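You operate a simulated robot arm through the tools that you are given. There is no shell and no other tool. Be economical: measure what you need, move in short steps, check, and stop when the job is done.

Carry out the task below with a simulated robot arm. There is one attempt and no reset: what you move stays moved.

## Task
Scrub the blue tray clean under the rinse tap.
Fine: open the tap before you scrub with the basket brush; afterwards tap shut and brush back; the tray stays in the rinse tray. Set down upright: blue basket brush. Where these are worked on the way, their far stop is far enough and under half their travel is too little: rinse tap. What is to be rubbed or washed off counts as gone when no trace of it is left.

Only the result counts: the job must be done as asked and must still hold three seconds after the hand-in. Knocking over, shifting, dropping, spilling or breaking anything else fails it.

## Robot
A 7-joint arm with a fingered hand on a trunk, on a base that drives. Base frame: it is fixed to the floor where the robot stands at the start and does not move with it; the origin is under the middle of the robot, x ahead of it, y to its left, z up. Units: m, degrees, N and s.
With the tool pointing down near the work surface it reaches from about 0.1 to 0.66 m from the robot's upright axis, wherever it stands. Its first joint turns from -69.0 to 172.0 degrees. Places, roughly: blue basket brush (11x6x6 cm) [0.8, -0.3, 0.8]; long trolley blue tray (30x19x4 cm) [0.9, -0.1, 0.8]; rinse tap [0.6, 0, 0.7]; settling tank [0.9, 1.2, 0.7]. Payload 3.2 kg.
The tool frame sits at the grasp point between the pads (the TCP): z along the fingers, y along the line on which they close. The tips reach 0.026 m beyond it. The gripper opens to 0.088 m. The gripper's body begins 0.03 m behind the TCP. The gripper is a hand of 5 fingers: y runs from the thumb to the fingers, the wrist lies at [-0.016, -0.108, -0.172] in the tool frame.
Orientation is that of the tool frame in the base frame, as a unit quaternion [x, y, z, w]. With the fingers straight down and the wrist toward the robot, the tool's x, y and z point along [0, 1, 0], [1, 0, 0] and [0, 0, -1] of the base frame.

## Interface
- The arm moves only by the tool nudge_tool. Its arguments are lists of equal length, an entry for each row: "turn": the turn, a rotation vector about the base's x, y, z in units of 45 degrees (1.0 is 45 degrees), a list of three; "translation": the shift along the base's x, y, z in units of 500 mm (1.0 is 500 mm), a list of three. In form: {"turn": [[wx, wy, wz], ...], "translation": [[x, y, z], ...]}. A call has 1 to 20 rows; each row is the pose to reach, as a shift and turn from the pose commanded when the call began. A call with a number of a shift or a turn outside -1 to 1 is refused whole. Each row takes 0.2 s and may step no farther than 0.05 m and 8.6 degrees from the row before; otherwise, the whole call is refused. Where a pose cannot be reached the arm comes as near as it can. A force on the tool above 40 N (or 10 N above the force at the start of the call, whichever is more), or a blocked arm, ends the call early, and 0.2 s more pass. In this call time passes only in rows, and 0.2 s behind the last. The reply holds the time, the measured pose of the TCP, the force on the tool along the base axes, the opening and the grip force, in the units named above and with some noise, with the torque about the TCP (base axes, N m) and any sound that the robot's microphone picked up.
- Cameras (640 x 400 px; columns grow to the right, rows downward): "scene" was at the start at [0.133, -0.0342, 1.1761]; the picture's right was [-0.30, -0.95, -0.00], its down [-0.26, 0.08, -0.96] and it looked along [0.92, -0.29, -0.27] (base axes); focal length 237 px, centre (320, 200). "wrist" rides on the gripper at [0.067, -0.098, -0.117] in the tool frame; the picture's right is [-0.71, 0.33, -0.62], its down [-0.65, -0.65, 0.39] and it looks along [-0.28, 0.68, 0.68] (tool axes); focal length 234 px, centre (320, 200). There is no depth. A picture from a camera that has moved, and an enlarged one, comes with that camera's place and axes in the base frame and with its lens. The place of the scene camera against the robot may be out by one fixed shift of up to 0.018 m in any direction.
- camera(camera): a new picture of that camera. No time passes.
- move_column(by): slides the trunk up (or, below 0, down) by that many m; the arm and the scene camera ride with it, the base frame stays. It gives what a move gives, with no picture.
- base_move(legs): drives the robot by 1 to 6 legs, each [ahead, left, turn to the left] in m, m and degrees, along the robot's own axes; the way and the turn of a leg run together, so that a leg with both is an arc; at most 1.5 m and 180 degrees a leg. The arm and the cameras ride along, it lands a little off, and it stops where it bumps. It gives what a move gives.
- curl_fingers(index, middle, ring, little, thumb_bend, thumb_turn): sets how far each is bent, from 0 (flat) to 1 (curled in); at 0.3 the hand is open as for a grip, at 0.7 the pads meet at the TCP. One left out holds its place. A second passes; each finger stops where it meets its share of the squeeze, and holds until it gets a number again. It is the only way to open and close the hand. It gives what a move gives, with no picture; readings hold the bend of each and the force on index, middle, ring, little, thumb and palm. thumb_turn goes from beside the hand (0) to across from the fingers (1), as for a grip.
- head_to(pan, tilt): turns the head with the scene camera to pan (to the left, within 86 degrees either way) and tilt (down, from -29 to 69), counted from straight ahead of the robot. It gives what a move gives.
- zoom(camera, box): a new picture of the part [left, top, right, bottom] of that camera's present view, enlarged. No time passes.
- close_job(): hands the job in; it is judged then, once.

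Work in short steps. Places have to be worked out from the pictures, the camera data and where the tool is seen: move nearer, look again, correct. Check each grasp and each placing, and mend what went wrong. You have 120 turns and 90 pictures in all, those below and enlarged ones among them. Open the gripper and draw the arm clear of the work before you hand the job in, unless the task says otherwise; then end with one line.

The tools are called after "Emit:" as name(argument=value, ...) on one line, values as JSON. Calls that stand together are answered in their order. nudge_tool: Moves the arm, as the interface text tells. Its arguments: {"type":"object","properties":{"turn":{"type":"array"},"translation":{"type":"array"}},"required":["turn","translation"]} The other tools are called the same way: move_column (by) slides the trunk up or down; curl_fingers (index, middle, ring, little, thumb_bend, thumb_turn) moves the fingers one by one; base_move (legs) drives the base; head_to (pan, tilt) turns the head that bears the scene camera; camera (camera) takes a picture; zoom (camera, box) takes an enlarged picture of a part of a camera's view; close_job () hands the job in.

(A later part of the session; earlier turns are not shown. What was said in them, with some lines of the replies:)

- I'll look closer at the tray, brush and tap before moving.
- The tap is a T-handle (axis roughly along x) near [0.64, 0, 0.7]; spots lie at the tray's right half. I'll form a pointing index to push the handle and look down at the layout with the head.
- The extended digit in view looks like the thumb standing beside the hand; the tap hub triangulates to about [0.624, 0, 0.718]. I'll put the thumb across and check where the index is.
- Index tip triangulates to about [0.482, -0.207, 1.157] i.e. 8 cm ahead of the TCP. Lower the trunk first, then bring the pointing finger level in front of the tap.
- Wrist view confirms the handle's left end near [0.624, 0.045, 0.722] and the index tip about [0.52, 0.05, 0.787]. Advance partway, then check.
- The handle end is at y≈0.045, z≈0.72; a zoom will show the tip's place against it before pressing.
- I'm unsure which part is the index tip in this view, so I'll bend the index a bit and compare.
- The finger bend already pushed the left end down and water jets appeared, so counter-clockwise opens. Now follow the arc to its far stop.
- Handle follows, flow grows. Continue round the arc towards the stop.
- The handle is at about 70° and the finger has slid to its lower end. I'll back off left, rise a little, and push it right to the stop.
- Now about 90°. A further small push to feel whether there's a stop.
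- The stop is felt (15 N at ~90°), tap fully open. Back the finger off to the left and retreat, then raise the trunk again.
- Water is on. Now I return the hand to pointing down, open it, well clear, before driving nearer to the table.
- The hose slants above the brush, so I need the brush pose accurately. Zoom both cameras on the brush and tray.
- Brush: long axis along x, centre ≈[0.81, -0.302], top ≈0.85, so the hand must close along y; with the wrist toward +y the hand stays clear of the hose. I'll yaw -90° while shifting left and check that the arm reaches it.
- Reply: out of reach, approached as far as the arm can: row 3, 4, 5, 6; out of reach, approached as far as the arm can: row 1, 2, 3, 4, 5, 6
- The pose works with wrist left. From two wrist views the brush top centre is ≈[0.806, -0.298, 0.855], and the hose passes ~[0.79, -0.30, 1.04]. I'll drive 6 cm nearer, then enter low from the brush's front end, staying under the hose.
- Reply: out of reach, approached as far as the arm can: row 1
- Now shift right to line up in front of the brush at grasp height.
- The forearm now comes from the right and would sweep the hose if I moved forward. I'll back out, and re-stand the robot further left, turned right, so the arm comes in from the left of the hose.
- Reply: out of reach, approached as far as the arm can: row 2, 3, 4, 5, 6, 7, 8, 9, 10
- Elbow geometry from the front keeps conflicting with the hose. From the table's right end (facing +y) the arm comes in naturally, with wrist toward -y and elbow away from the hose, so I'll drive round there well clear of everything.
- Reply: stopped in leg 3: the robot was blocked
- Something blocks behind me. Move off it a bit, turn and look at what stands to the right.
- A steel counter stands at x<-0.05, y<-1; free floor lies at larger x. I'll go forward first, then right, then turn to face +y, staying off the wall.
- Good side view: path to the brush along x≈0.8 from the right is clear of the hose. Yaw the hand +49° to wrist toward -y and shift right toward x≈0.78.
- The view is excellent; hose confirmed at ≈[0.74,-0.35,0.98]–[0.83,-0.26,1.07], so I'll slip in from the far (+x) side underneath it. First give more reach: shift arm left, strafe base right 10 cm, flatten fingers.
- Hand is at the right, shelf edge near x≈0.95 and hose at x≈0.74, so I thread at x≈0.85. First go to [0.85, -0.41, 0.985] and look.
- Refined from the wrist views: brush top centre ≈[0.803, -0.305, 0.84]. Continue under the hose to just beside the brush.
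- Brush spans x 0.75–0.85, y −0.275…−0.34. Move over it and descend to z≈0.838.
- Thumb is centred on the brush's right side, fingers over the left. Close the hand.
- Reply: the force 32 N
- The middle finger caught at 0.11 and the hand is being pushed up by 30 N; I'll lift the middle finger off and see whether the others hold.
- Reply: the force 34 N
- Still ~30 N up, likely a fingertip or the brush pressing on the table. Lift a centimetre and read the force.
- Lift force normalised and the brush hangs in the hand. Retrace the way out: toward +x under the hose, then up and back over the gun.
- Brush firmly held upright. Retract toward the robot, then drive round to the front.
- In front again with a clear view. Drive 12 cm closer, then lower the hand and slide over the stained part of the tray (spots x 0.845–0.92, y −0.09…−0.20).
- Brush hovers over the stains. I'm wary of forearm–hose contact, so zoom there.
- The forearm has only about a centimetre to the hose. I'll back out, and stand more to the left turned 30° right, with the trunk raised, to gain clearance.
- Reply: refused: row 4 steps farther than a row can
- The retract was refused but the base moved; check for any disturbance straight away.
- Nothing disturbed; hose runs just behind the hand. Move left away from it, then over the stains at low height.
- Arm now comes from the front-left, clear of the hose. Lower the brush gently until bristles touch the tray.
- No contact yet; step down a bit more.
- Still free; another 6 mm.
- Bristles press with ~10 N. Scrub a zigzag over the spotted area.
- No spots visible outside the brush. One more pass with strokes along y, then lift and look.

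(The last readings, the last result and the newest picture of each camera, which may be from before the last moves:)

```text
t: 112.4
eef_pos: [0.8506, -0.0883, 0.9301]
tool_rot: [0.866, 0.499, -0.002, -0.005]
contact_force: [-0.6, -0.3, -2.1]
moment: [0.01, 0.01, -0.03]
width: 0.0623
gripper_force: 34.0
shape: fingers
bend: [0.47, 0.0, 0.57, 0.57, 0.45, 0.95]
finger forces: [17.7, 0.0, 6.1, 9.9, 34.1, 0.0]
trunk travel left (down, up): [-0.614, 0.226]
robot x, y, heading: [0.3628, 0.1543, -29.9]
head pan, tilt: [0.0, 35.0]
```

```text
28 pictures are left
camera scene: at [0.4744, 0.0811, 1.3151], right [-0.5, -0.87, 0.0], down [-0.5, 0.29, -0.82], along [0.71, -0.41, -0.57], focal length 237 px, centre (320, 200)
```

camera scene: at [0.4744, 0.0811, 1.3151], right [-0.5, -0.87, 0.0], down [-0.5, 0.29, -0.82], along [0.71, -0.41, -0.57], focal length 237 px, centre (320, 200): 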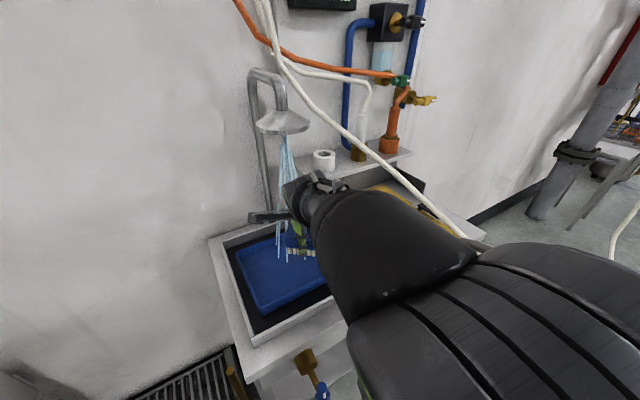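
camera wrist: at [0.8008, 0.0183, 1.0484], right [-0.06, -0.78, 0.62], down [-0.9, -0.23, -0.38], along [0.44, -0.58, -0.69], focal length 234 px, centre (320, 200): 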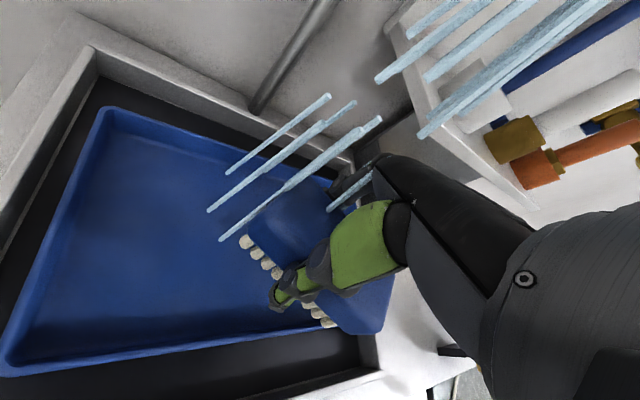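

Retract the hand toward the front to see the whole tray.

Emit:
nudge_tool(turn=[[0, 0, 0], [0, 0, 0], [0, 0, 0], [0, 0, 0], [0, 0, 0], [0, 0, 0]], translation=[[-0.08, 0.0, 0.03], [-0.16, 0.0, 0.06], [-0.24, 0.0, 0.1], [-0.31, 0.0, 0.14], [-0.37, 0.0, 0.2], [-0.42, 0.0, 0.26]])

Emit:
camera(camera="wrist")

```text
t: 113.8
eef_pos: [0.6426, -0.0906, 1.0598]
tool_rot: [0.867, 0.498, -0.001, -0.005]
contact_force: [-0.4, 1.0, -1.5]
moment: [0.03, -0.01, 0.0]
width: 0.0619
gripper_force: 33.7
shape: fingers
bend: [0.47, 0.0, 0.57, 0.57, 0.45, 0.95]
finger forces: [17.4, 0.0, 5.9, 9.7, 33.4, 0.0]
trunk travel left (down, up): [-0.614, 0.226]
robot x, y, heading: [0.3657, 0.1572, -30.1]
head pan, tilt: [0.0, 35.0]
```

```text
27 pictures are left
camera wrist: at [0.5925, 0.0156, 1.1788], right [-0.07, -0.78, 0.62], down [-0.89, -0.23, -0.38], along [0.44, -0.58, -0.69], focal length 234 px, centre (320, 200)
```

wrist: 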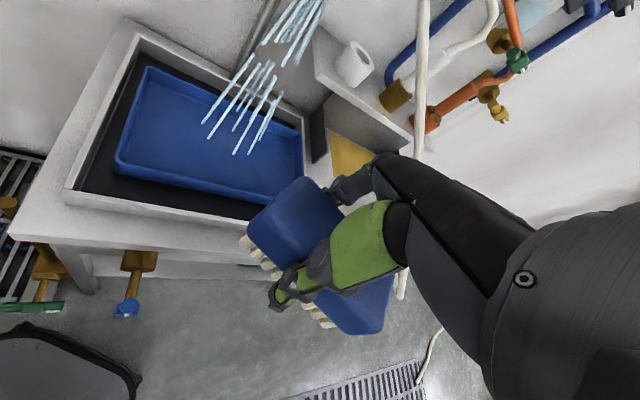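

Emit:
zoom(camera="wrist", box=[180, 100, 308, 210])

```text
3.64 times, centred on (244, 155) of wrist
camera zoom: at [0.5925, 0.0156, 1.1788], right [-0.07, -0.78, 0.62], down [-0.89, -0.23, -0.38], along [0.44, -0.58, -0.69], focal length 852 px, centre (596, 364)
```

zoom: 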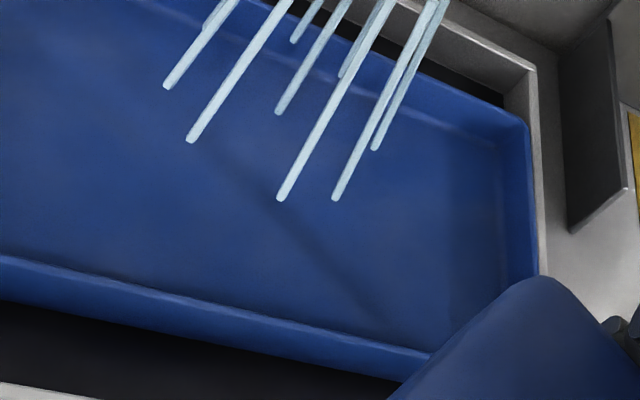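

The tray floor is clean. Now drive back round to the table's right end to return the brush, with the trunk at the height used before.

Emit:
base_move(legs=[[-0.173, -0.1, 0], [0, 0, 30], [0, -0.88, 0], [0.25, -0.35, 0], [0, 0, 90], [0, -0.2, 0]])

Emit:
move_column(by=-0.12)

Emit:
head_to(pan=0, tilt=30)

Emit:
camera(camera="scene")

```text
t: 128.3
eef_pos: [0.6934, -0.7117, 1.0616]
tool_rot: [0.003, 1.0, -0.006, -0.001]
contact_force: [0.5, -0.4, -1.1]
moment: [0.02, 0.05, 0.0]
width: 0.062
gripper_force: 32.8
shape: fingers
bend: [0.47, 0.0, 0.57, 0.58, 0.45, 0.95]
finger forces: [16.6, 0.0, 5.8, 9.4, 32.1, 0.0]
trunk travel left (down, up): [-0.614, 0.226]
robot x, y, heading: [0.6208, -1.0784, 89.8]
head pan, tilt: [0.0, 35.0]
```

```text
t: 129.8
eef_pos: [0.6926, -0.7122, 0.9399]
tool_rot: [0.004, 1.0, -0.006, -0.002]
contact_force: [-0.1, 0.3, -1.0]
moment: [0.01, 0.01, 0.0]
width: 0.0622
gripper_force: 32.2
shape: fingers
bend: [0.47, 0.0, 0.57, 0.58, 0.45, 0.95]
finger forces: [16.7, 0.0, 5.8, 9.5, 32.3, 0.0]
trunk travel left (down, up): [-0.494, 0.346]
robot x, y, heading: [0.6183, -1.0776, 89.8]
head pan, tilt: [0.0, 35.0]
```

```text
t: 130.5
eef_pos: [0.6932, -0.7108, 0.9391]
tool_rot: [0.004, 1.0, -0.007, -0.002]
contact_force: [-0.2, -0.4, -1.5]
moment: [-0.01, -0.01, 0.03]
width: 0.0619
gripper_force: 32.8
shape: fingers
bend: [0.47, 0.0, 0.57, 0.58, 0.45, 0.95]
finger forces: [16.7, 0.1, 5.7, 9.5, 32.2, 0.0]
trunk travel left (down, up): [-0.494, 0.346]
robot x, y, heading: [0.621, -1.0775, 89.7]
head pan, tilt: [0.0, 30.0]
```

```text
25 pictures are left
camera scene: at [0.6137, -0.9426, 1.2028], right [1.0, 0.0, 0.0], down [0.0, -0.5, -0.87], along [0.0, 0.87, -0.5], focal length 237 px, centre (320, 200)
```

scene: 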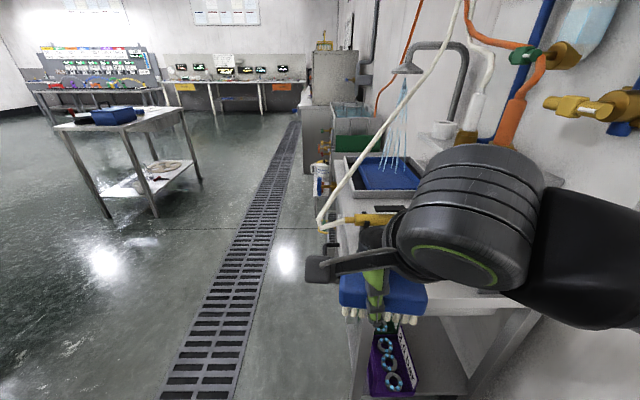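

Positioned; raise and shift the hand to x≈0.80, then drive up as before.

Emit:
nudge_tool(turn=[[0, 0, 0], [0, 0, 0], [0, 0, 0], [0, 0, 0], [0, 0, 0]], translation=[[0.03, -0.01, 0.06], [0.06, -0.02, 0.12], [0.1, -0.02, 0.18], [0.16, -0.02, 0.23], [0.22, -0.02, 0.24]])

Emit:
base_move(legs=[[0.2, 0, 0.3]])

Emit:
camera(camera="scene")

```text
t: 131.7
eef_pos: [0.8039, -0.7214, 1.0617]
tool_rot: [0.004, 1.0, -0.006, -0.002]
contact_force: [-1.4, 0.1, -0.3]
moment: [0.0, 0.02, 0.0]
width: 0.0621
gripper_force: 32.1
shape: fingers
bend: [0.47, 0.0, 0.57, 0.58, 0.45, 0.95]
finger forces: [16.4, 0.0, 5.8, 9.5, 31.9, 0.1]
trunk travel left (down, up): [-0.494, 0.346]
robot x, y, heading: [0.6166, -1.0764, 89.7]
head pan, tilt: [0.0, 30.0]
```

```text
t: 133.3
eef_pos: [0.8002, -0.5193, 1.0611]
tool_rot: [0.001, 1.0, -0.006, -0.001]
contact_force: [0.7, -0.4, -1.3]
moment: [-0.02, 0.02, 0.02]
width: 0.0618
gripper_force: 31.9
shape: fingers
bend: [0.47, 0.0, 0.57, 0.58, 0.45, 0.95]
finger forces: [16.4, 0.0, 5.8, 9.5, 31.9, 0.0]
trunk travel left (down, up): [-0.494, 0.346]
robot x, y, heading: [0.6184, -0.8783, 90.1]
head pan, tilt: [0.0, 30.0]
```

```text
24 pictures are left
camera scene: at [0.6131, -0.7411, 1.2027], right [1.0, 0.0, 0.0], down [0.0, -0.5, -0.87], along [0.0, 0.87, -0.5], focal length 237 px, centre (320, 200)
```

scene: 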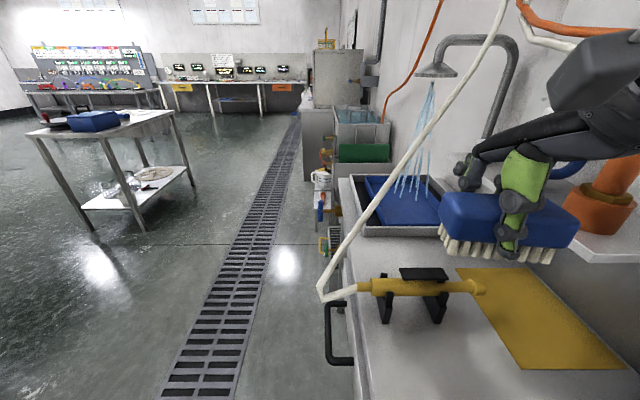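

Same station. Retrace the entry path toward the brush's old place, staged.

Emit:
nudge_tool(turn=[[0, 0, 0], [0, 0, 0], [0, 0, 0], [0, 0, 0]], translation=[[0.03, 0.07, -0.03], [0.06, 0.14, -0.06], [0.09, 0.21, -0.09], [0.09, 0.268, -0.132]])

Emit:
nudge_tool(turn=[[0, 0, 0], [0, 0, 0], [0, 0, 0], [0, 0, 0]], translation=[[0.0, 0.05, -0.07], [0.0, 0.09, -0.14], [0.0, 0.12, -0.21], [-0.005, 0.132, -0.24]])

Emit:
camera(camera="wrist")

Emit:
zoom(camera="scene", box=[320, 120, 576, 280])

```text
t: 134.3
eef_pos: [0.8458, -0.3852, 0.9944]
tool_rot: [0.001, 1.0, -0.007, -0.002]
contact_force: [0.0, -0.8, -1.3]
moment: [0.0, 0.0, -0.01]
width: 0.0623
gripper_force: 31.4
shape: fingers
bend: [0.47, 0.0, 0.57, 0.58, 0.45, 0.95]
finger forces: [16.4, 0.0, 5.7, 9.4, 31.8, 0.0]
trunk travel left (down, up): [-0.494, 0.346]
robot x, y, heading: [0.6266, -0.8765, 89.9]
head pan, tilt: [0.0, 30.0]
```

```text
t: 135.3
eef_pos: [0.8428, -0.3198, 0.8751]
tool_rot: [0.001, 1.0, -0.006, -0.002]
contact_force: [0.5, -0.8, -1.5]
moment: [0.0, 0.04, -0.01]
width: 0.0621
gripper_force: 31.1
shape: fingers
bend: [0.47, 0.0, 0.57, 0.58, 0.45, 0.95]
finger forces: [16.1, 0.0, 5.7, 9.3, 31.5, 0.0]
trunk travel left (down, up): [-0.494, 0.346]
robot x, y, heading: [0.6138, -0.8784, 90.1]
head pan, tilt: [0.0, 30.0]
```

```text
23 pictures are left
camera wrist: at [0.776, -0.4155, 0.9935], right [0.71, 0.34, 0.62], down [0.65, -0.66, -0.38], along [0.28, 0.67, -0.69], focal length 234 px, centre (320, 200)
```

wrist: 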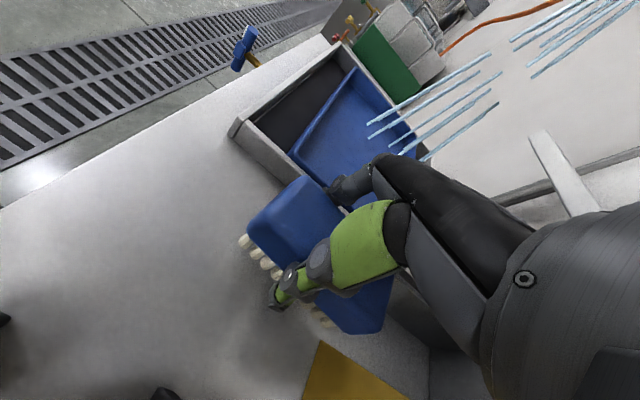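

```text
2.50 times, centred on (448, 200) of scene
camera zoom: at [0.613, -0.7417, 1.2028], right [1.0, 0.0, 0.0], down [0.0, -0.5, -0.87], along [0.0, 0.87, -0.5], focal length 592 px, centre (0, 200)
```

zoom: 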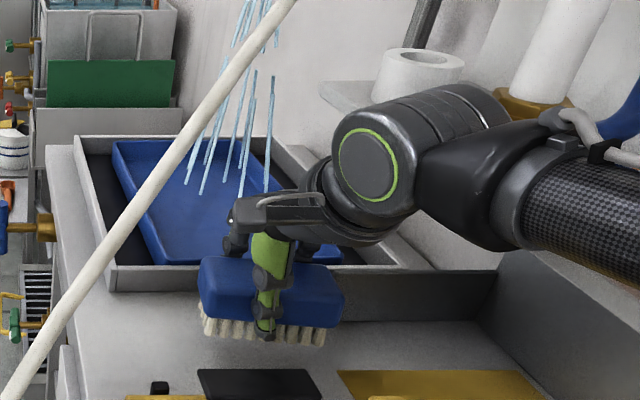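

Slide −x to the original spot and lower until the bristles touch the table.

Emit:
nudge_tool(turn=[[0, 0, 0], [0, 0, 0], [0, 0, 0], [0, 0, 0]], translation=[[-0.05, 0.01, 0], [-0.104, 0.02, -0.01], [-0.104, 0.02, -0.03], [-0.104, 0.02, -0.044]])

Emit:
zoom(camera="scene", box=[320, 120, 576, 280])

```text
t: 136.3
eef_pos: [0.7905, -0.3097, 0.8529]
tool_rot: [0.001, 1.0, -0.007, -0.002]
contact_force: [0.2, -0.4, -1.7]
moment: [0.03, 0.0, 0.02]
width: 0.0621
gripper_force: 31.3
shape: fingers
bend: [0.47, 0.0, 0.57, 0.58, 0.45, 0.95]
finger forces: [16.3, 0.0, 5.6, 9.3, 31.5, 0.1]
trunk travel left (down, up): [-0.494, 0.346]
robot x, y, heading: [0.6169, -0.8777, 90.0]
head pan, tilt: [0.0, 30.0]
```

```text
2.50 times, centred on (448, 200) of scene
camera zoom: at [0.613, -0.7418, 1.2028], right [1.0, 0.0, 0.0], down [0.0, -0.5, -0.87], along [0.0, 0.87, -0.5], focal length 592 px, centre (0, 200)
```

zoom: 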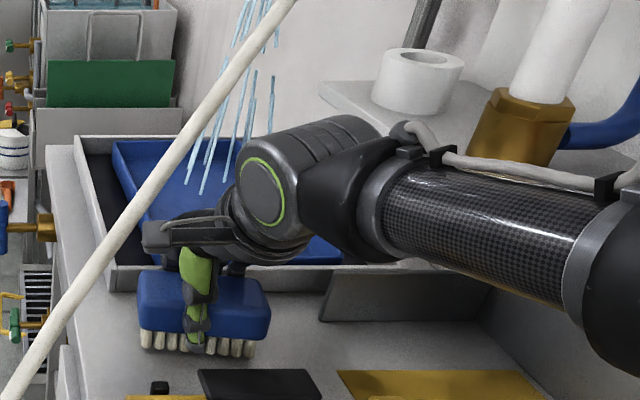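

Lines up with the original position. Lower the last millimetres.

Emit:
nudge_tool(turn=[[0, 0, 0], [0, 0, 0], [0, 0, 0]], translation=[[0, 0, -0.004], [0, 0, -0.007], [0, 0, -0.009]])

```text
t: 137.1
eef_pos: [0.7924, -0.3113, 0.8482]
tool_rot: [0.001, 1.0, -0.005, -0.002]
contact_force: [0.7, 0.1, -0.6]
moment: [0.02, 0.06, 0.01]
width: 0.0621
gripper_force: 31.7
shape: fingers
bend: [0.47, 0.0, 0.57, 0.58, 0.45, 0.95]
finger forces: [16.5, 0.1, 5.6, 9.2, 31.6, 0.0]
trunk travel left (down, up): [-0.494, 0.346]
robot x, y, heading: [0.6209, -0.8761, 90.1]
head pan, tilt: [0.0, 30.0]
```

Emit:
nudge_tool(turn=[[0, 0, 0], [0, 0, 0]], translation=[[0, 0, -0.003], [0, 0, -0.006]])

```text
t: 137.7
eef_pos: [0.7915, -0.3118, 0.8475]
tool_rot: [0.001, 1.0, -0.004, -0.001]
contact_force: [1.4, -0.8, 6.9]
moment: [0.18, 0.06, -0.03]
width: 0.0622
gripper_force: 32.9
shape: fingers
bend: [0.47, 0.0, 0.57, 0.58, 0.45, 0.95]
finger forces: [17.2, 0.0, 6.2, 9.2, 32.8, 0.2]
trunk travel left (down, up): [-0.494, 0.346]
robot x, y, heading: [0.616, -0.8778, 90.1]
head pan, tilt: [0.0, 30.0]
```

Bristles rest on the table (≈8 N). Release in two stages.

Emit:
curl_fingers(index=0.3, ring=0.35, little=0.35, thumb_bend=0.3)

Emit:
curl_fingers(index=0.0, ring=0.0, little=0.0, thumb_bend=0.15)

Emit:
zoom(camera="scene", box=[320, 120, 576, 280])

```text
t: 138.7
eef_pos: [0.7919, -0.3106, 0.8452]
tool_rot: [0.001, 1.0, -0.006, -0.002]
contact_force: [-0.1, 0.3, 0.1]
moment: [0.01, -0.02, 0.0]
width: 0.0875
gripper_force: 0.0
shape: fingers
bend: [0.3, 0.0, 0.35, 0.35, 0.3, 1.0]
finger forces: [0.1, 0.0, 0.1, 0.0, 0.0, 0.0]
trunk travel left (down, up): [-0.494, 0.346]
robot x, y, heading: [0.6239, -0.8777, 90.2]
head pan, tilt: [0.0, 30.0]
```

```text
t: 139.7
eef_pos: [0.7907, -0.3103, 0.8455]
tool_rot: [0.001, 1.0, -0.007, -0.002]
contact_force: [-0.3, 0.5, 0.0]
moment: [-0.05, -0.01, 0.01]
width: 0.1263
gripper_force: 0.1
shape: fingers
bend: [0.0, 0.0, 0.0, 0.0, 0.16, 1.0]
finger forces: [0.0, 0.0, 0.0, 0.0, 0.0, 0.0]
trunk travel left (down, up): [-0.494, 0.346]
robot x, y, heading: [0.6175, -0.8761, 90.2]
head pan, tilt: [0.0, 30.0]
```

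```text
2.50 times, centred on (448, 200) of scene
camera zoom: at [0.6131, -0.742, 1.2029], right [1.0, 0.0, 0.0], down [0.0, -0.5, -0.87], along [0.0, 0.87, -0.5], focal length 592 px, centre (0, 200)
```

zoom: 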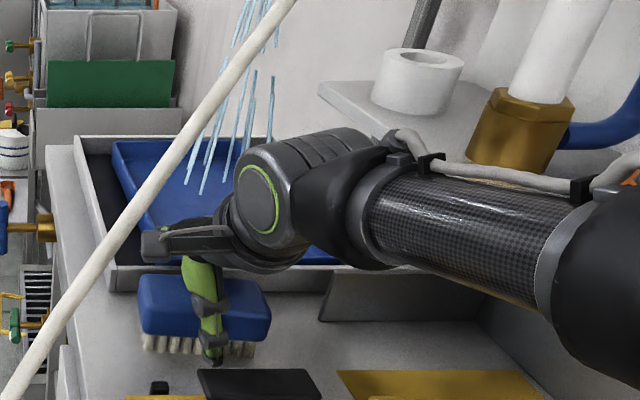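

Brush stands upright, released. Exit by the same path.

Emit:
nudge_tool(turn=[[0, 0, 0], [0, 0, 0], [0, 0, 0], [0, 0, 0], [0, 0, 0], [0, 0, 0], [0, 0, 0], [0, 0, 0], [0, 0, 0], [0, 0, 0], [0, 0, 0]], translation=[[0, 0, 0.03], [0.01, 0, 0.058], [0.07, -0.02, 0.06], [0.12, -0.045, 0.065], [0.125, -0.08, 0.13], [0.12, -0.13, 0.2], [0.115, -0.2, 0.27], [0.1, -0.26, 0.31], [0.08, -0.34, 0.35], [0.04, -0.41, 0.39], [0.0, -0.45, 0.4]])

Emit:
camera(camera="scene")

Emit:
camera(camera="wrist")

```text
t: 142.1
eef_pos: [0.8543, -0.4703, 1.1048]
tool_rot: [0.001, 1.0, -0.006, -0.002]
contact_force: [0.0, 0.1, -0.2]
moment: [0.01, 0.0, 0.0]
width: 0.1268
gripper_force: 0.1
shape: fingers
bend: [0.0, 0.0, 0.0, 0.0, 0.15, 1.0]
finger forces: [0.0, 0.0, 0.0, 0.1, 0.0, 0.0]
out of reach, approached as far as the arm can: row 4, 7, 8, 9, 10, 11
trunk travel left (down, up): [-0.494, 0.346]
robot x, y, heading: [0.6222, -0.8756, 90.4]
head pan, tilt: [0.0, 30.0]
```

```text
19 pictures are left
camera scene: at [0.6125, -0.7424, 1.2029], right [1.0, 0.0, 0.0], down [0.0, -0.5, -0.87], along [0.0, 0.87, -0.5], focal length 237 px, centre (320, 200)
```

scene: 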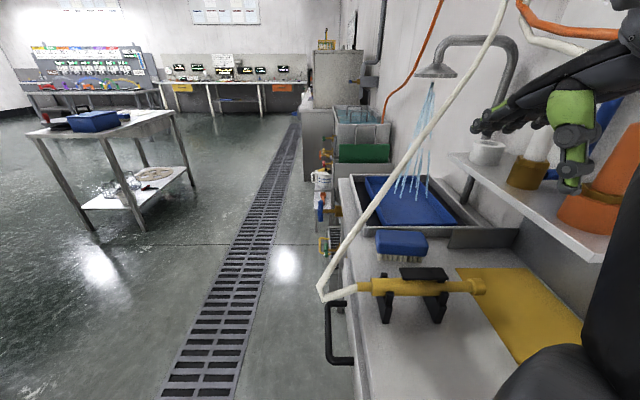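

```text
18 pictures are left
camera wrist: at [0.7887, -0.5659, 1.2228], right [0.71, 0.34, 0.62], down [0.65, -0.66, -0.38], along [0.28, 0.67, -0.69], focal length 234 px, centre (320, 200)
```

wrist: 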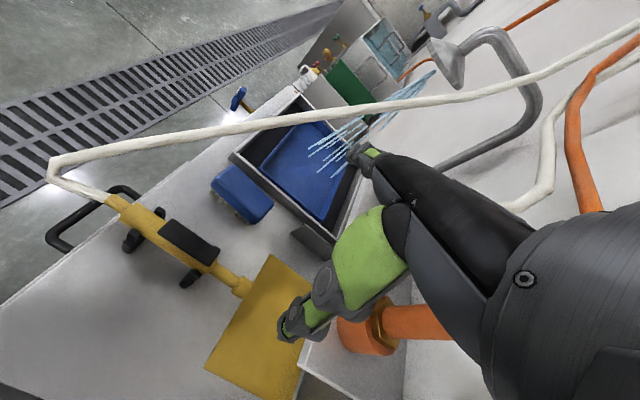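

Brush is back upright; tray clean and in place; water still running. Pull the hand off the shelf side, then drive back to the front start spot for closing the tap.

Emit:
nudge_tool(turn=[[0, 0, 0], [0, 0, 0], [0, 0, 0]], translation=[[-0.06, -0.03, 0], [-0.13, -0.06, 0.0], [-0.2, -0.1, 0.0]])

Emit:
base_move(legs=[[-0.2, 0.05, 0], [0, 0.15, 0], [0, 0, -90.3], [-0.25, 0.35, 0], [-0.17, 0.73, 0]])

Emit:
curl_fingers(index=0.3, middle=1.0, ring=1.0, little=1.0, thumb_bend=0.6, thumb_turn=1.0)

```text
t: 142.9
eef_pos: [0.7774, -0.4814, 1.163]
tool_rot: [0.002, 1.0, -0.008, -0.001]
contact_force: [0.4, 0.2, 0.0]
moment: [0.0, 0.0, -0.01]
width: 0.1266
gripper_force: 0.0
shape: fingers
bend: [0.0, 0.0, 0.0, 0.0, 0.15, 1.0]
finger forces: [0.0, 0.0, 0.0, 0.1, 0.0, 0.0]
out of reach, approached as far as the arm can: row 1, 2, 3
trunk travel left (down, up): [-0.494, 0.346]
robot x, y, heading: [0.6191, -0.8767, 90.3]
head pan, tilt: [0.0, 30.0]
```

```text
t: 155.2
eef_pos: [0.4005, -0.1597, 1.1623]
tool_rot: [0.71, 0.704, -0.004, -0.007]
contact_force: [0.2, 1.1, 1.0]
moment: [0.0, 0.0, -0.01]
width: 0.1266
gripper_force: 0.0
shape: fingers
bend: [0.0, 0.0, 0.0, 0.0, 0.15, 1.0]
finger forces: [0.0, 0.1, 0.0, 0.0, 0.0, 0.1]
trunk travel left (down, up): [-0.494, 0.346]
robot x, y, heading: [0.0038, 0.0045, -0.3]
head pan, tilt: [0.0, 30.0]
```

```text
t: 156.2
eef_pos: [0.4008, -0.1596, 1.1622]
tool_rot: [0.71, 0.704, -0.003, -0.006]
contact_force: [0.0, 0.2, 0.1]
moment: [-0.01, 0.0, -0.01]
width: 0.0551
gripper_force: 0.1
shape: fingers
bend: [0.3, 1.0, 1.0, 1.0, 0.6, 1.0]
finger forces: [0.0, 0.0, 0.1, 0.0, 0.0, 0.1]
trunk travel left (down, up): [-0.494, 0.346]
robot x, y, heading: [0.0039, 0.0012, -0.1]
head pan, tilt: [0.0, 30.0]
```

Back at the start place. Lower the trunk and bring the pointing finger level, in front and left of the upright handle.

Emit:
move_column(by=-0.3)

Emit:
nudge_tool(turn=[[0, -0.111, 0], [0, -0.222, 0], [0, -0.333, 0], [0, -0.444, 0], [0, -0.555, 0], [0, -0.666, 0], [0, -0.777, 0], [0, -0.889, 0]], translation=[[0.02, 0.055, -0.035], [0.04, 0.11, -0.07], [0.06, 0.165, -0.105], [0.08, 0.22, -0.14], [0.1, 0.275, -0.175], [0.12, 0.33, -0.21], [0.14, 0.385, -0.245], [0.16, 0.42, -0.278]])

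Emit:
camera(camera="wrist")

```text
t: 159.2
eef_pos: [0.4008, -0.1593, 0.8616]
tool_rot: [0.71, 0.704, -0.004, -0.006]
contact_force: [0.2, -0.3, 0.2]
moment: [0.01, -0.04, 0.01]
width: 0.0554
gripper_force: 0.0
shape: fingers
bend: [0.3, 1.0, 1.0, 1.0, 0.6, 1.0]
finger forces: [0.0, 0.1, 0.1, 0.0, 0.0, 0.1]
trunk travel left (down, up): [-0.194, 0.646]
robot x, y, heading: [0.0063, 0.0022, -0.2]
head pan, tilt: [0.0, 30.0]
```

```text
t: 161.0
eef_pos: [0.5795, 0.0567, 0.82]
tool_rot: [0.685, 0.68, 0.188, 0.184]
contact_force: [-0.1, 0.3, -0.4]
moment: [0.01, -0.02, 0.0]
width: 0.0549
gripper_force: 0.2
shape: fingers
bend: [0.3, 1.0, 1.0, 1.0, 0.6, 1.0]
finger forces: [0.0, 0.0, 0.0, 0.0, 0.0, 0.1]
out of reach, approached as far as the arm can: row 1, 2, 3, 4, 5, 6, 7, 8
trunk travel left (down, up): [-0.194, 0.646]
robot x, y, heading: [0.0027, 0.002, -0.5]
head pan, tilt: [0.0, 30.0]
```

```text
17 pictures are left
camera wrist: at [0.4374, 0.1237, 0.8721], right [-0.04, -0.71, 0.7], down [-0.37, -0.64, -0.67], along [0.93, -0.28, -0.24], focal length 234 px, centre (320, 200)
```

wrist: 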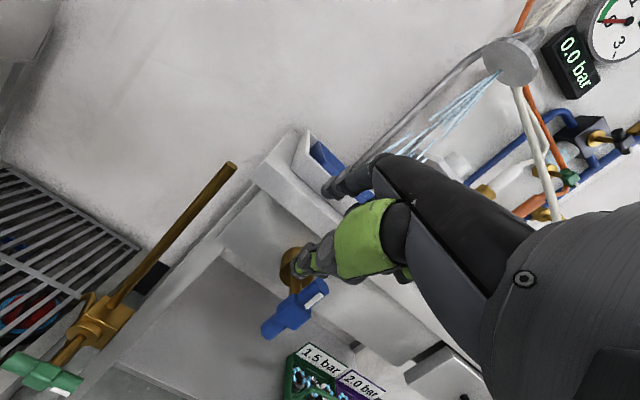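

The arm ended in another posture, over the table edge without contact. Pull straight back first, then try going down.

Emit:
nudge_tool(turn=[[0, 0, 0], [0, 0, 0], [0, 0, 0]], translation=[[-0.08, 0, 0.01], [-0.16, 0, 0.01], [-0.24, 0, 0.0]])

Emit:
nudge_tool(turn=[[0, 0, 0], [0, 0, 0], [0, 0, 0]], translation=[[0, 0, -0.06], [0, 0, -0.12], [0, 0, -0.18]])

```text
t: 161.8
eef_pos: [0.5813, 0.0561, 0.82]
tool_rot: [0.686, 0.679, 0.188, 0.183]
contact_force: [0.7, 0.0, 0.0]
moment: [0.02, 0.0, 0.01]
width: 0.0553
gripper_force: 0.1
shape: fingers
bend: [0.3, 1.0, 1.0, 1.0, 0.6, 1.0]
finger forces: [0.1, 0.1, 0.0, 0.1, 0.0, 0.0]
out of reach, approached as far as the arm can: row 1, 2, 3
trunk travel left (down, up): [-0.194, 0.646]
robot x, y, heading: [0.0065, 0.0049, -0.1]
head pan, tilt: [0.0, 30.0]
```

```text
t: 162.6
eef_pos: [0.5798, 0.0574, 0.7313]
tool_rot: [0.685, 0.68, 0.188, 0.183]
contact_force: [0.3, -0.4, 0.2]
moment: [0.0, -0.01, -0.02]
width: 0.0551
gripper_force: 0.0
shape: fingers
bend: [0.3, 1.0, 1.0, 1.0, 0.6, 1.0]
finger forces: [0.0, 0.0, 0.1, 0.0, 0.1, 0.0]
trunk travel left (down, up): [-0.194, 0.646]
robot x, y, heading: [0.0034, 0.0012, -0.4]
head pan, tilt: [0.0, 30.0]
```

It went down freely now. Look at finger vs handle.

Emit:
camera(camera="wrist")

```text
16 pictures are left
camera wrist: at [0.4379, 0.1246, 0.7834], right [-0.03, -0.71, 0.7], down [-0.37, -0.64, -0.67], along [0.93, -0.28, -0.24], focal length 234 px, centre (320, 200)
```

wrist: 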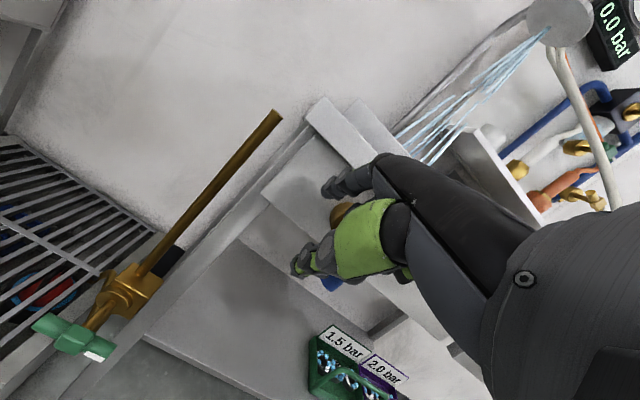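

Finger is left of the upright handle at about mid-height of its upper half. Push right along the arc.

Emit:
nudge_tool(turn=[[0, 0, 0], [0, 0, 0], [0, 0, 0], [0, 0, 0], [0, 0, 0], [0, 0, 0]], translation=[[0, -0.05, 0], [0, -0.096, 0], [0, -0.116, 0.006], [0, -0.134, 0.01], [0, -0.154, 0.01], [0, -0.174, 0.004]])

Emit:
camera(camera="wrist")

```text
t: 164.0
eef_pos: [0.5807, -0.0285, 0.7346]
tool_rot: [0.685, 0.68, 0.187, 0.183]
contact_force: [0.7, 3.1, 1.0]
moment: [-0.03, -0.05, 0.13]
width: 0.0569
gripper_force: 0.8
shape: fingers
bend: [0.29, 1.0, 1.0, 1.0, 0.6, 1.0]
finger forces: [2.4, 0.0, 0.0, 0.1, 0.0, 0.1]
trunk travel left (down, up): [-0.194, 0.646]
robot x, y, heading: [0.0069, 0.002, -0.4]
head pan, tilt: [0.0, 30.0]
```

```text
15 pictures are left
camera wrist: at [0.4382, 0.0377, 0.7867], right [-0.03, -0.71, 0.7], down [-0.37, -0.64, -0.67], along [0.93, -0.28, -0.24], focal length 234 px, centre (320, 200)
```

wrist: 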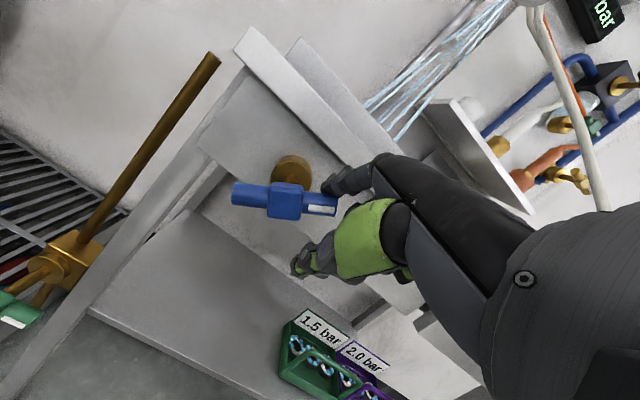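

Handle at ~56°, finger well on it. Continue down to closed.

Emit:
nudge_tool(turn=[[0, 0, 0], [0, 0, 0], [0, 0, 0], [0, 0, 0]], translation=[[0, -0.016, -0.014], [0, -0.026, -0.03], [0, -0.03, -0.046], [0, -0.03, -0.062]])

Emit:
camera(camera="wrist")

```text
t: 165.0
eef_pos: [0.5785, -0.0441, 0.7078]
tool_rot: [0.684, 0.679, 0.191, 0.186]
contact_force: [-1.3, 2.2, 13.3]
moment: [0.06, -0.6, 0.06]
width: 0.0633
gripper_force: 5.4
shape: fingers
bend: [0.25, 1.0, 1.0, 1.0, 0.6, 1.0]
finger forces: [11.3, 0.0, 0.1, 0.0, 0.0, 0.1]
trunk travel left (down, up): [-0.194, 0.646]
robot x, y, heading: [0.0076, 0.0042, -0.0]
head pan, tilt: [0.0, 30.0]
```

```text
14 pictures are left
camera wrist: at [0.4359, 0.0227, 0.7588], right [-0.04, -0.71, 0.7], down [-0.37, -0.64, -0.68], along [0.93, -0.28, -0.24], focal length 234 px, centre (320, 200)
```

wrist: 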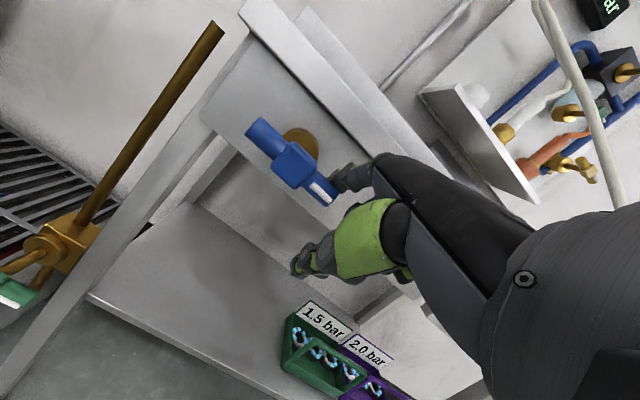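

Handle horizontal at the stop (13 N), jets gone. Lift off and retreat.

Emit:
nudge_tool(turn=[[0, 0, 0], [0, 0, 0], [0, 0, 0], [0, 0, 0], [0, 0, 0]], translation=[[0, 0, 0.03], [0, 0, 0.06], [-0.09, 0, 0.06], [-0.18, 0, 0.06], [-0.27, 0, 0.06]])

Emit:
camera(camera="wrist")

```text
t: 166.2
eef_pos: [0.4463, -0.0455, 0.7338]
tool_rot: [0.686, 0.679, 0.188, 0.183]
contact_force: [0.5, -0.3, -0.8]
moment: [0.0, 0.05, -0.01]
width: 0.0551
gripper_force: 0.0
shape: fingers
bend: [0.3, 1.0, 1.0, 1.0, 0.6, 1.0]
finger forces: [0.0, 0.0, 0.0, 0.1, 0.1, 0.0]
trunk travel left (down, up): [-0.194, 0.646]
robot x, y, heading: [0.0058, 0.0019, -0.4]
head pan, tilt: [0.0, 30.0]
```

```text
13 pictures are left
camera wrist: at [0.3035, 0.0219, 0.7853], right [-0.04, -0.71, 0.7], down [-0.37, -0.64, -0.67], along [0.93, -0.28, -0.24], focal length 234 px, centre (320, 200)
```

wrist: 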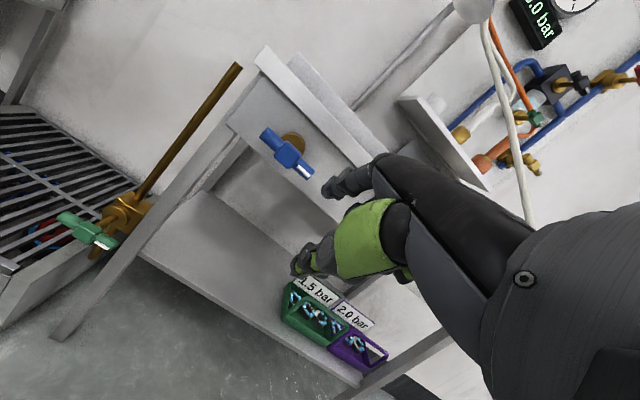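

Tap shut, no water. Back away, open the hand and raise the trunk for a final look at tray and brush.

Emit:
base_move(legs=[[-0.12, 0, 0]])

Emit:
curl_fingers(index=0.3, middle=0.3, ring=0.3, little=0.3, thumb_bend=0.3)

Emit:
move_column(by=0.6)

Emit:
head_to(pan=0, tilt=30)

Emit:
camera(camera="scene")

Emit:
camera(camera="wrist")

```text
t: 167.4
eef_pos: [0.3285, -0.0446, 0.7327]
tool_rot: [0.685, 0.68, 0.188, 0.183]
contact_force: [0.5, -0.1, -0.4]
moment: [-0.02, 0.02, -0.02]
width: 0.0554
gripper_force: 0.0
shape: fingers
bend: [0.3, 1.0, 1.0, 1.0, 0.6, 1.0]
finger forces: [0.0, 0.1, 0.0, 0.1, 0.0, 0.1]
trunk travel left (down, up): [-0.194, 0.646]
robot x, y, heading: [-0.1134, 0.0005, -0.3]
head pan, tilt: [0.0, 30.0]
```

```text
t: 168.4
eef_pos: [0.3288, -0.0437, 0.7324]
tool_rot: [0.685, 0.68, 0.188, 0.184]
contact_force: [-0.5, -0.6, 0.4]
moment: [0.0, 0.0, 0.03]
width: 0.0879
gripper_force: 0.0
shape: fingers
bend: [0.3, 0.3, 0.3, 0.3, 0.3, 0.97]
finger forces: [0.0, 0.0, 0.0, 0.1, 0.0, 0.1]
trunk travel left (down, up): [-0.194, 0.646]
robot x, y, heading: [-0.112, 0.0079, -0.3]
head pan, tilt: [0.0, 30.0]
```

```text
refused: 0.6 is not a number from -0.4 to 0.4
```

```text
t: 169.0
eef_pos: [0.328, -0.044, 0.7344]
tool_rot: [0.685, 0.68, 0.188, 0.183]
contact_force: [0.3, -0.7, -0.7]
moment: [-0.02, -0.01, 0.02]
width: 0.0877
gripper_force: 0.1
shape: fingers
bend: [0.3, 0.3, 0.3, 0.3, 0.3, 0.97]
finger forces: [0.0, 0.0, 0.1, 0.0, 0.0, 0.1]
trunk travel left (down, up): [-0.194, 0.646]
robot x, y, heading: [-0.1135, 0.0038, -0.5]
head pan, tilt: [0.0, 30.0]
```

```text
12 pictures are left
camera scene: at [0.0206, -0.0031, 0.9029], right [-0.01, -1.0, 0.0], down [-0.5, 0.0, -0.87], along [0.87, -0.01, -0.5], focal length 237 px, centre (320, 200)
```

scene: 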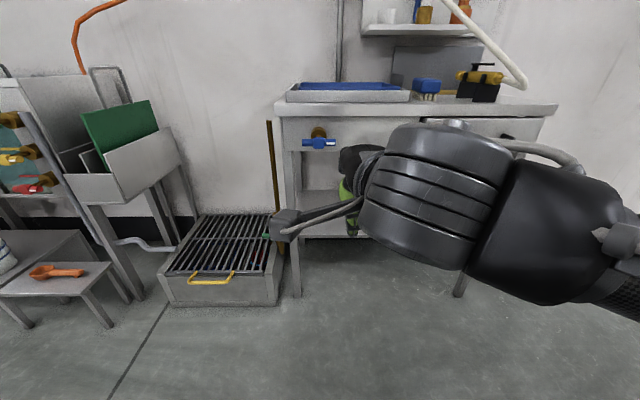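

```text
11 pictures are left
camera wrist: at [0.1856, 0.0227, 0.7853], right [-0.03, -0.71, 0.7], down [-0.37, -0.64, -0.67], along [0.93, -0.28, -0.24], focal length 234 px, centre (320, 200)
```

wrist: 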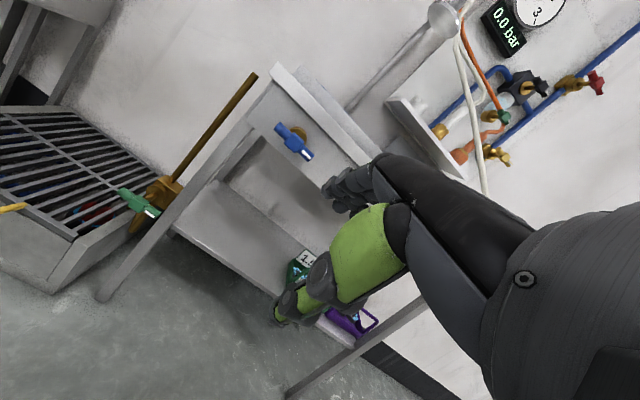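

Raise the trunk in two steps and inspect the tray from above.

Emit:
move_column(by=0.4)

Emit:
move_column(by=0.22)

Emit:
head_to(pan=-5, tilt=38)

Emit:
camera(camera="scene")

```text
t: 172.9
eef_pos: [0.3284, -0.0442, 1.1338]
tool_rot: [0.685, 0.68, 0.188, 0.182]
contact_force: [-0.2, 0.8, 0.7]
moment: [0.01, 0.0, -0.02]
width: 0.0877
gripper_force: 0.1
shape: fingers
bend: [0.3, 0.3, 0.3, 0.3, 0.3, 0.97]
finger forces: [0.1, 0.0, 0.0, 0.0, 0.0, 0.0]
trunk travel left (down, up): [-0.594, 0.246]
robot x, y, heading: [-0.1131, 0.0039, -0.4]
head pan, tilt: [0.0, 30.0]
```

```text
t: 175.2
eef_pos: [0.3281, -0.045, 1.3527]
tool_rot: [0.685, 0.68, 0.188, 0.182]
contact_force: [0.1, -0.6, 0.5]
moment: [-0.01, -0.01, -0.02]
width: 0.0878
gripper_force: 0.1
shape: fingers
bend: [0.3, 0.3, 0.3, 0.3, 0.3, 0.97]
finger forces: [0.0, 0.0, 0.1, 0.0, 0.0, 0.0]
trunk travel left (down, up): [-0.814, 0.026]
robot x, y, heading: [-0.1126, 0.004, -0.4]
head pan, tilt: [0.0, 30.0]
```

```text
t: 175.9
eef_pos: [0.328, -0.044, 1.3533]
tool_rot: [0.684, 0.68, 0.188, 0.183]
contact_force: [0.5, -0.5, 1.0]
moment: [0.01, -0.01, 0.01]
width: 0.088
gripper_force: 0.0
shape: fingers
bend: [0.3, 0.3, 0.3, 0.3, 0.3, 0.97]
finger forces: [0.0, 0.0, 0.0, 0.0, 0.0, 0.0]
trunk travel left (down, up): [-0.814, 0.026]
robot x, y, heading: [-0.1177, 0.0035, -0.4]
head pan, tilt: [-5.0, 38.0]
```

```text
10 pictures are left
camera scene: at [0.0162, -0.0106, 1.5105], right [-0.09, -1.0, 0.0], down [-0.61, 0.06, -0.79], along [0.78, -0.07, -0.62], focal length 237 px, centre (320, 200)
```

scene: 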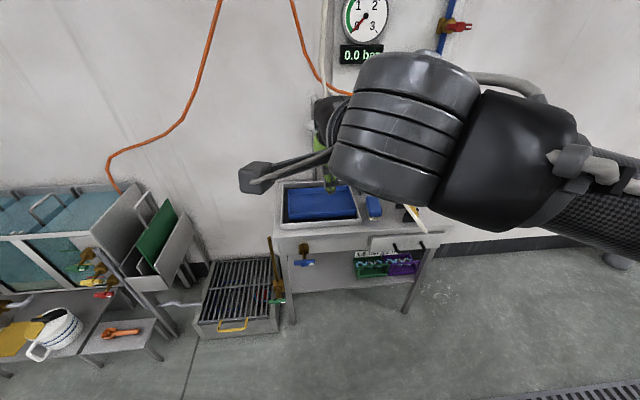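

The arm blocks the view; shift the hand to the right and look again enlarged.

Emit:
nudge_tool(turn=[[0, 0, 0], [0, 0, 0], [0, 0, 0], [0, 0, 0], [0, 0, 0], [0, 0, 0]], translation=[[0, -0.08, 0], [0, -0.16, 0], [0, -0.24, 0], [0, -0.32, 0], [0, -0.4, 0], [0, -0.48, 0]])

Emit:
zoom(camera="scene", box=[264, 170, 424, 270])

```text
t: 177.3
eef_pos: [0.3276, -0.2857, 1.3531]
tool_rot: [0.685, 0.68, 0.187, 0.182]
contact_force: [-0.5, -0.6, 0.0]
moment: [-0.02, 0.01, 0.01]
width: 0.0877
gripper_force: 0.1
shape: fingers
bend: [0.3, 0.3, 0.3, 0.3, 0.3, 0.97]
finger forces: [0.0, 0.0, 0.1, 0.0, 0.1, 0.0]
trunk travel left (down, up): [-0.814, 0.026]
robot x, y, heading: [-0.115, 0.0009, -0.4]
head pan, tilt: [-5.0, 38.0]
```

```text
4.00 times, centred on (344, 220) of scene
camera zoom: at [0.0162, -0.0126, 1.5105], right [-0.09, -1.0, 0.0], down [-0.61, 0.06, -0.79], along [0.78, -0.07, -0.62], focal length 947 px, centre (224, 120)
```

zoom: 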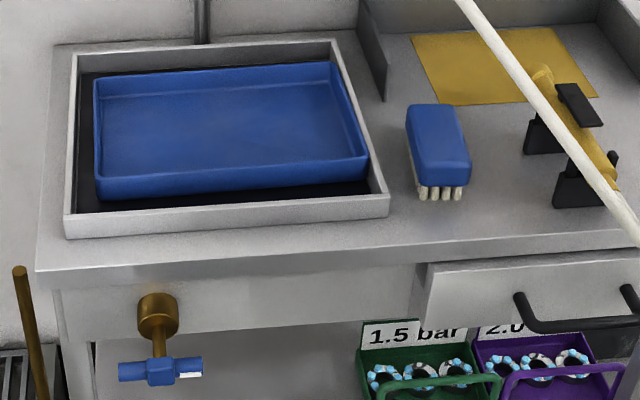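

Everything is in place; one tight zoom to rule out faint traces.

Emit:
zoom(camera="scene", box=[310, 180, 360, 220])

```text
10.00 times, centred on (335, 200) of scene
camera zoom: at [0.0162, -0.0126, 1.5105], right [-0.09, -1.0, 0.0], down [-0.61, 0.06, -0.79], along [0.78, -0.07, -0.62], focal length 2367 px, centre (170, 200)
```

zoom: 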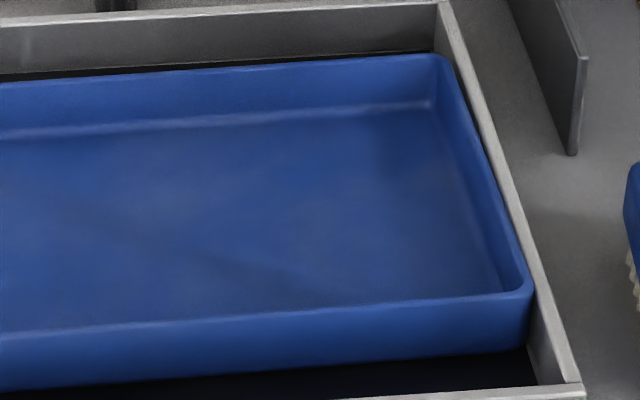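

The tray shows no trace of dirt, the tap is shut, the brush stands upright, and the hand is open and clear. I'll hand in.

Emit:
close_job()

```text
The job is handed in.
```

I scrubbed the blue tray under the open rinse tap, and the last enlarged picture shows no trace of dirt. The tap is shut at its stop. The brush is back upright in its old place. The tray is still in the rinse tray, though it shifted slightly there during scrubbing.
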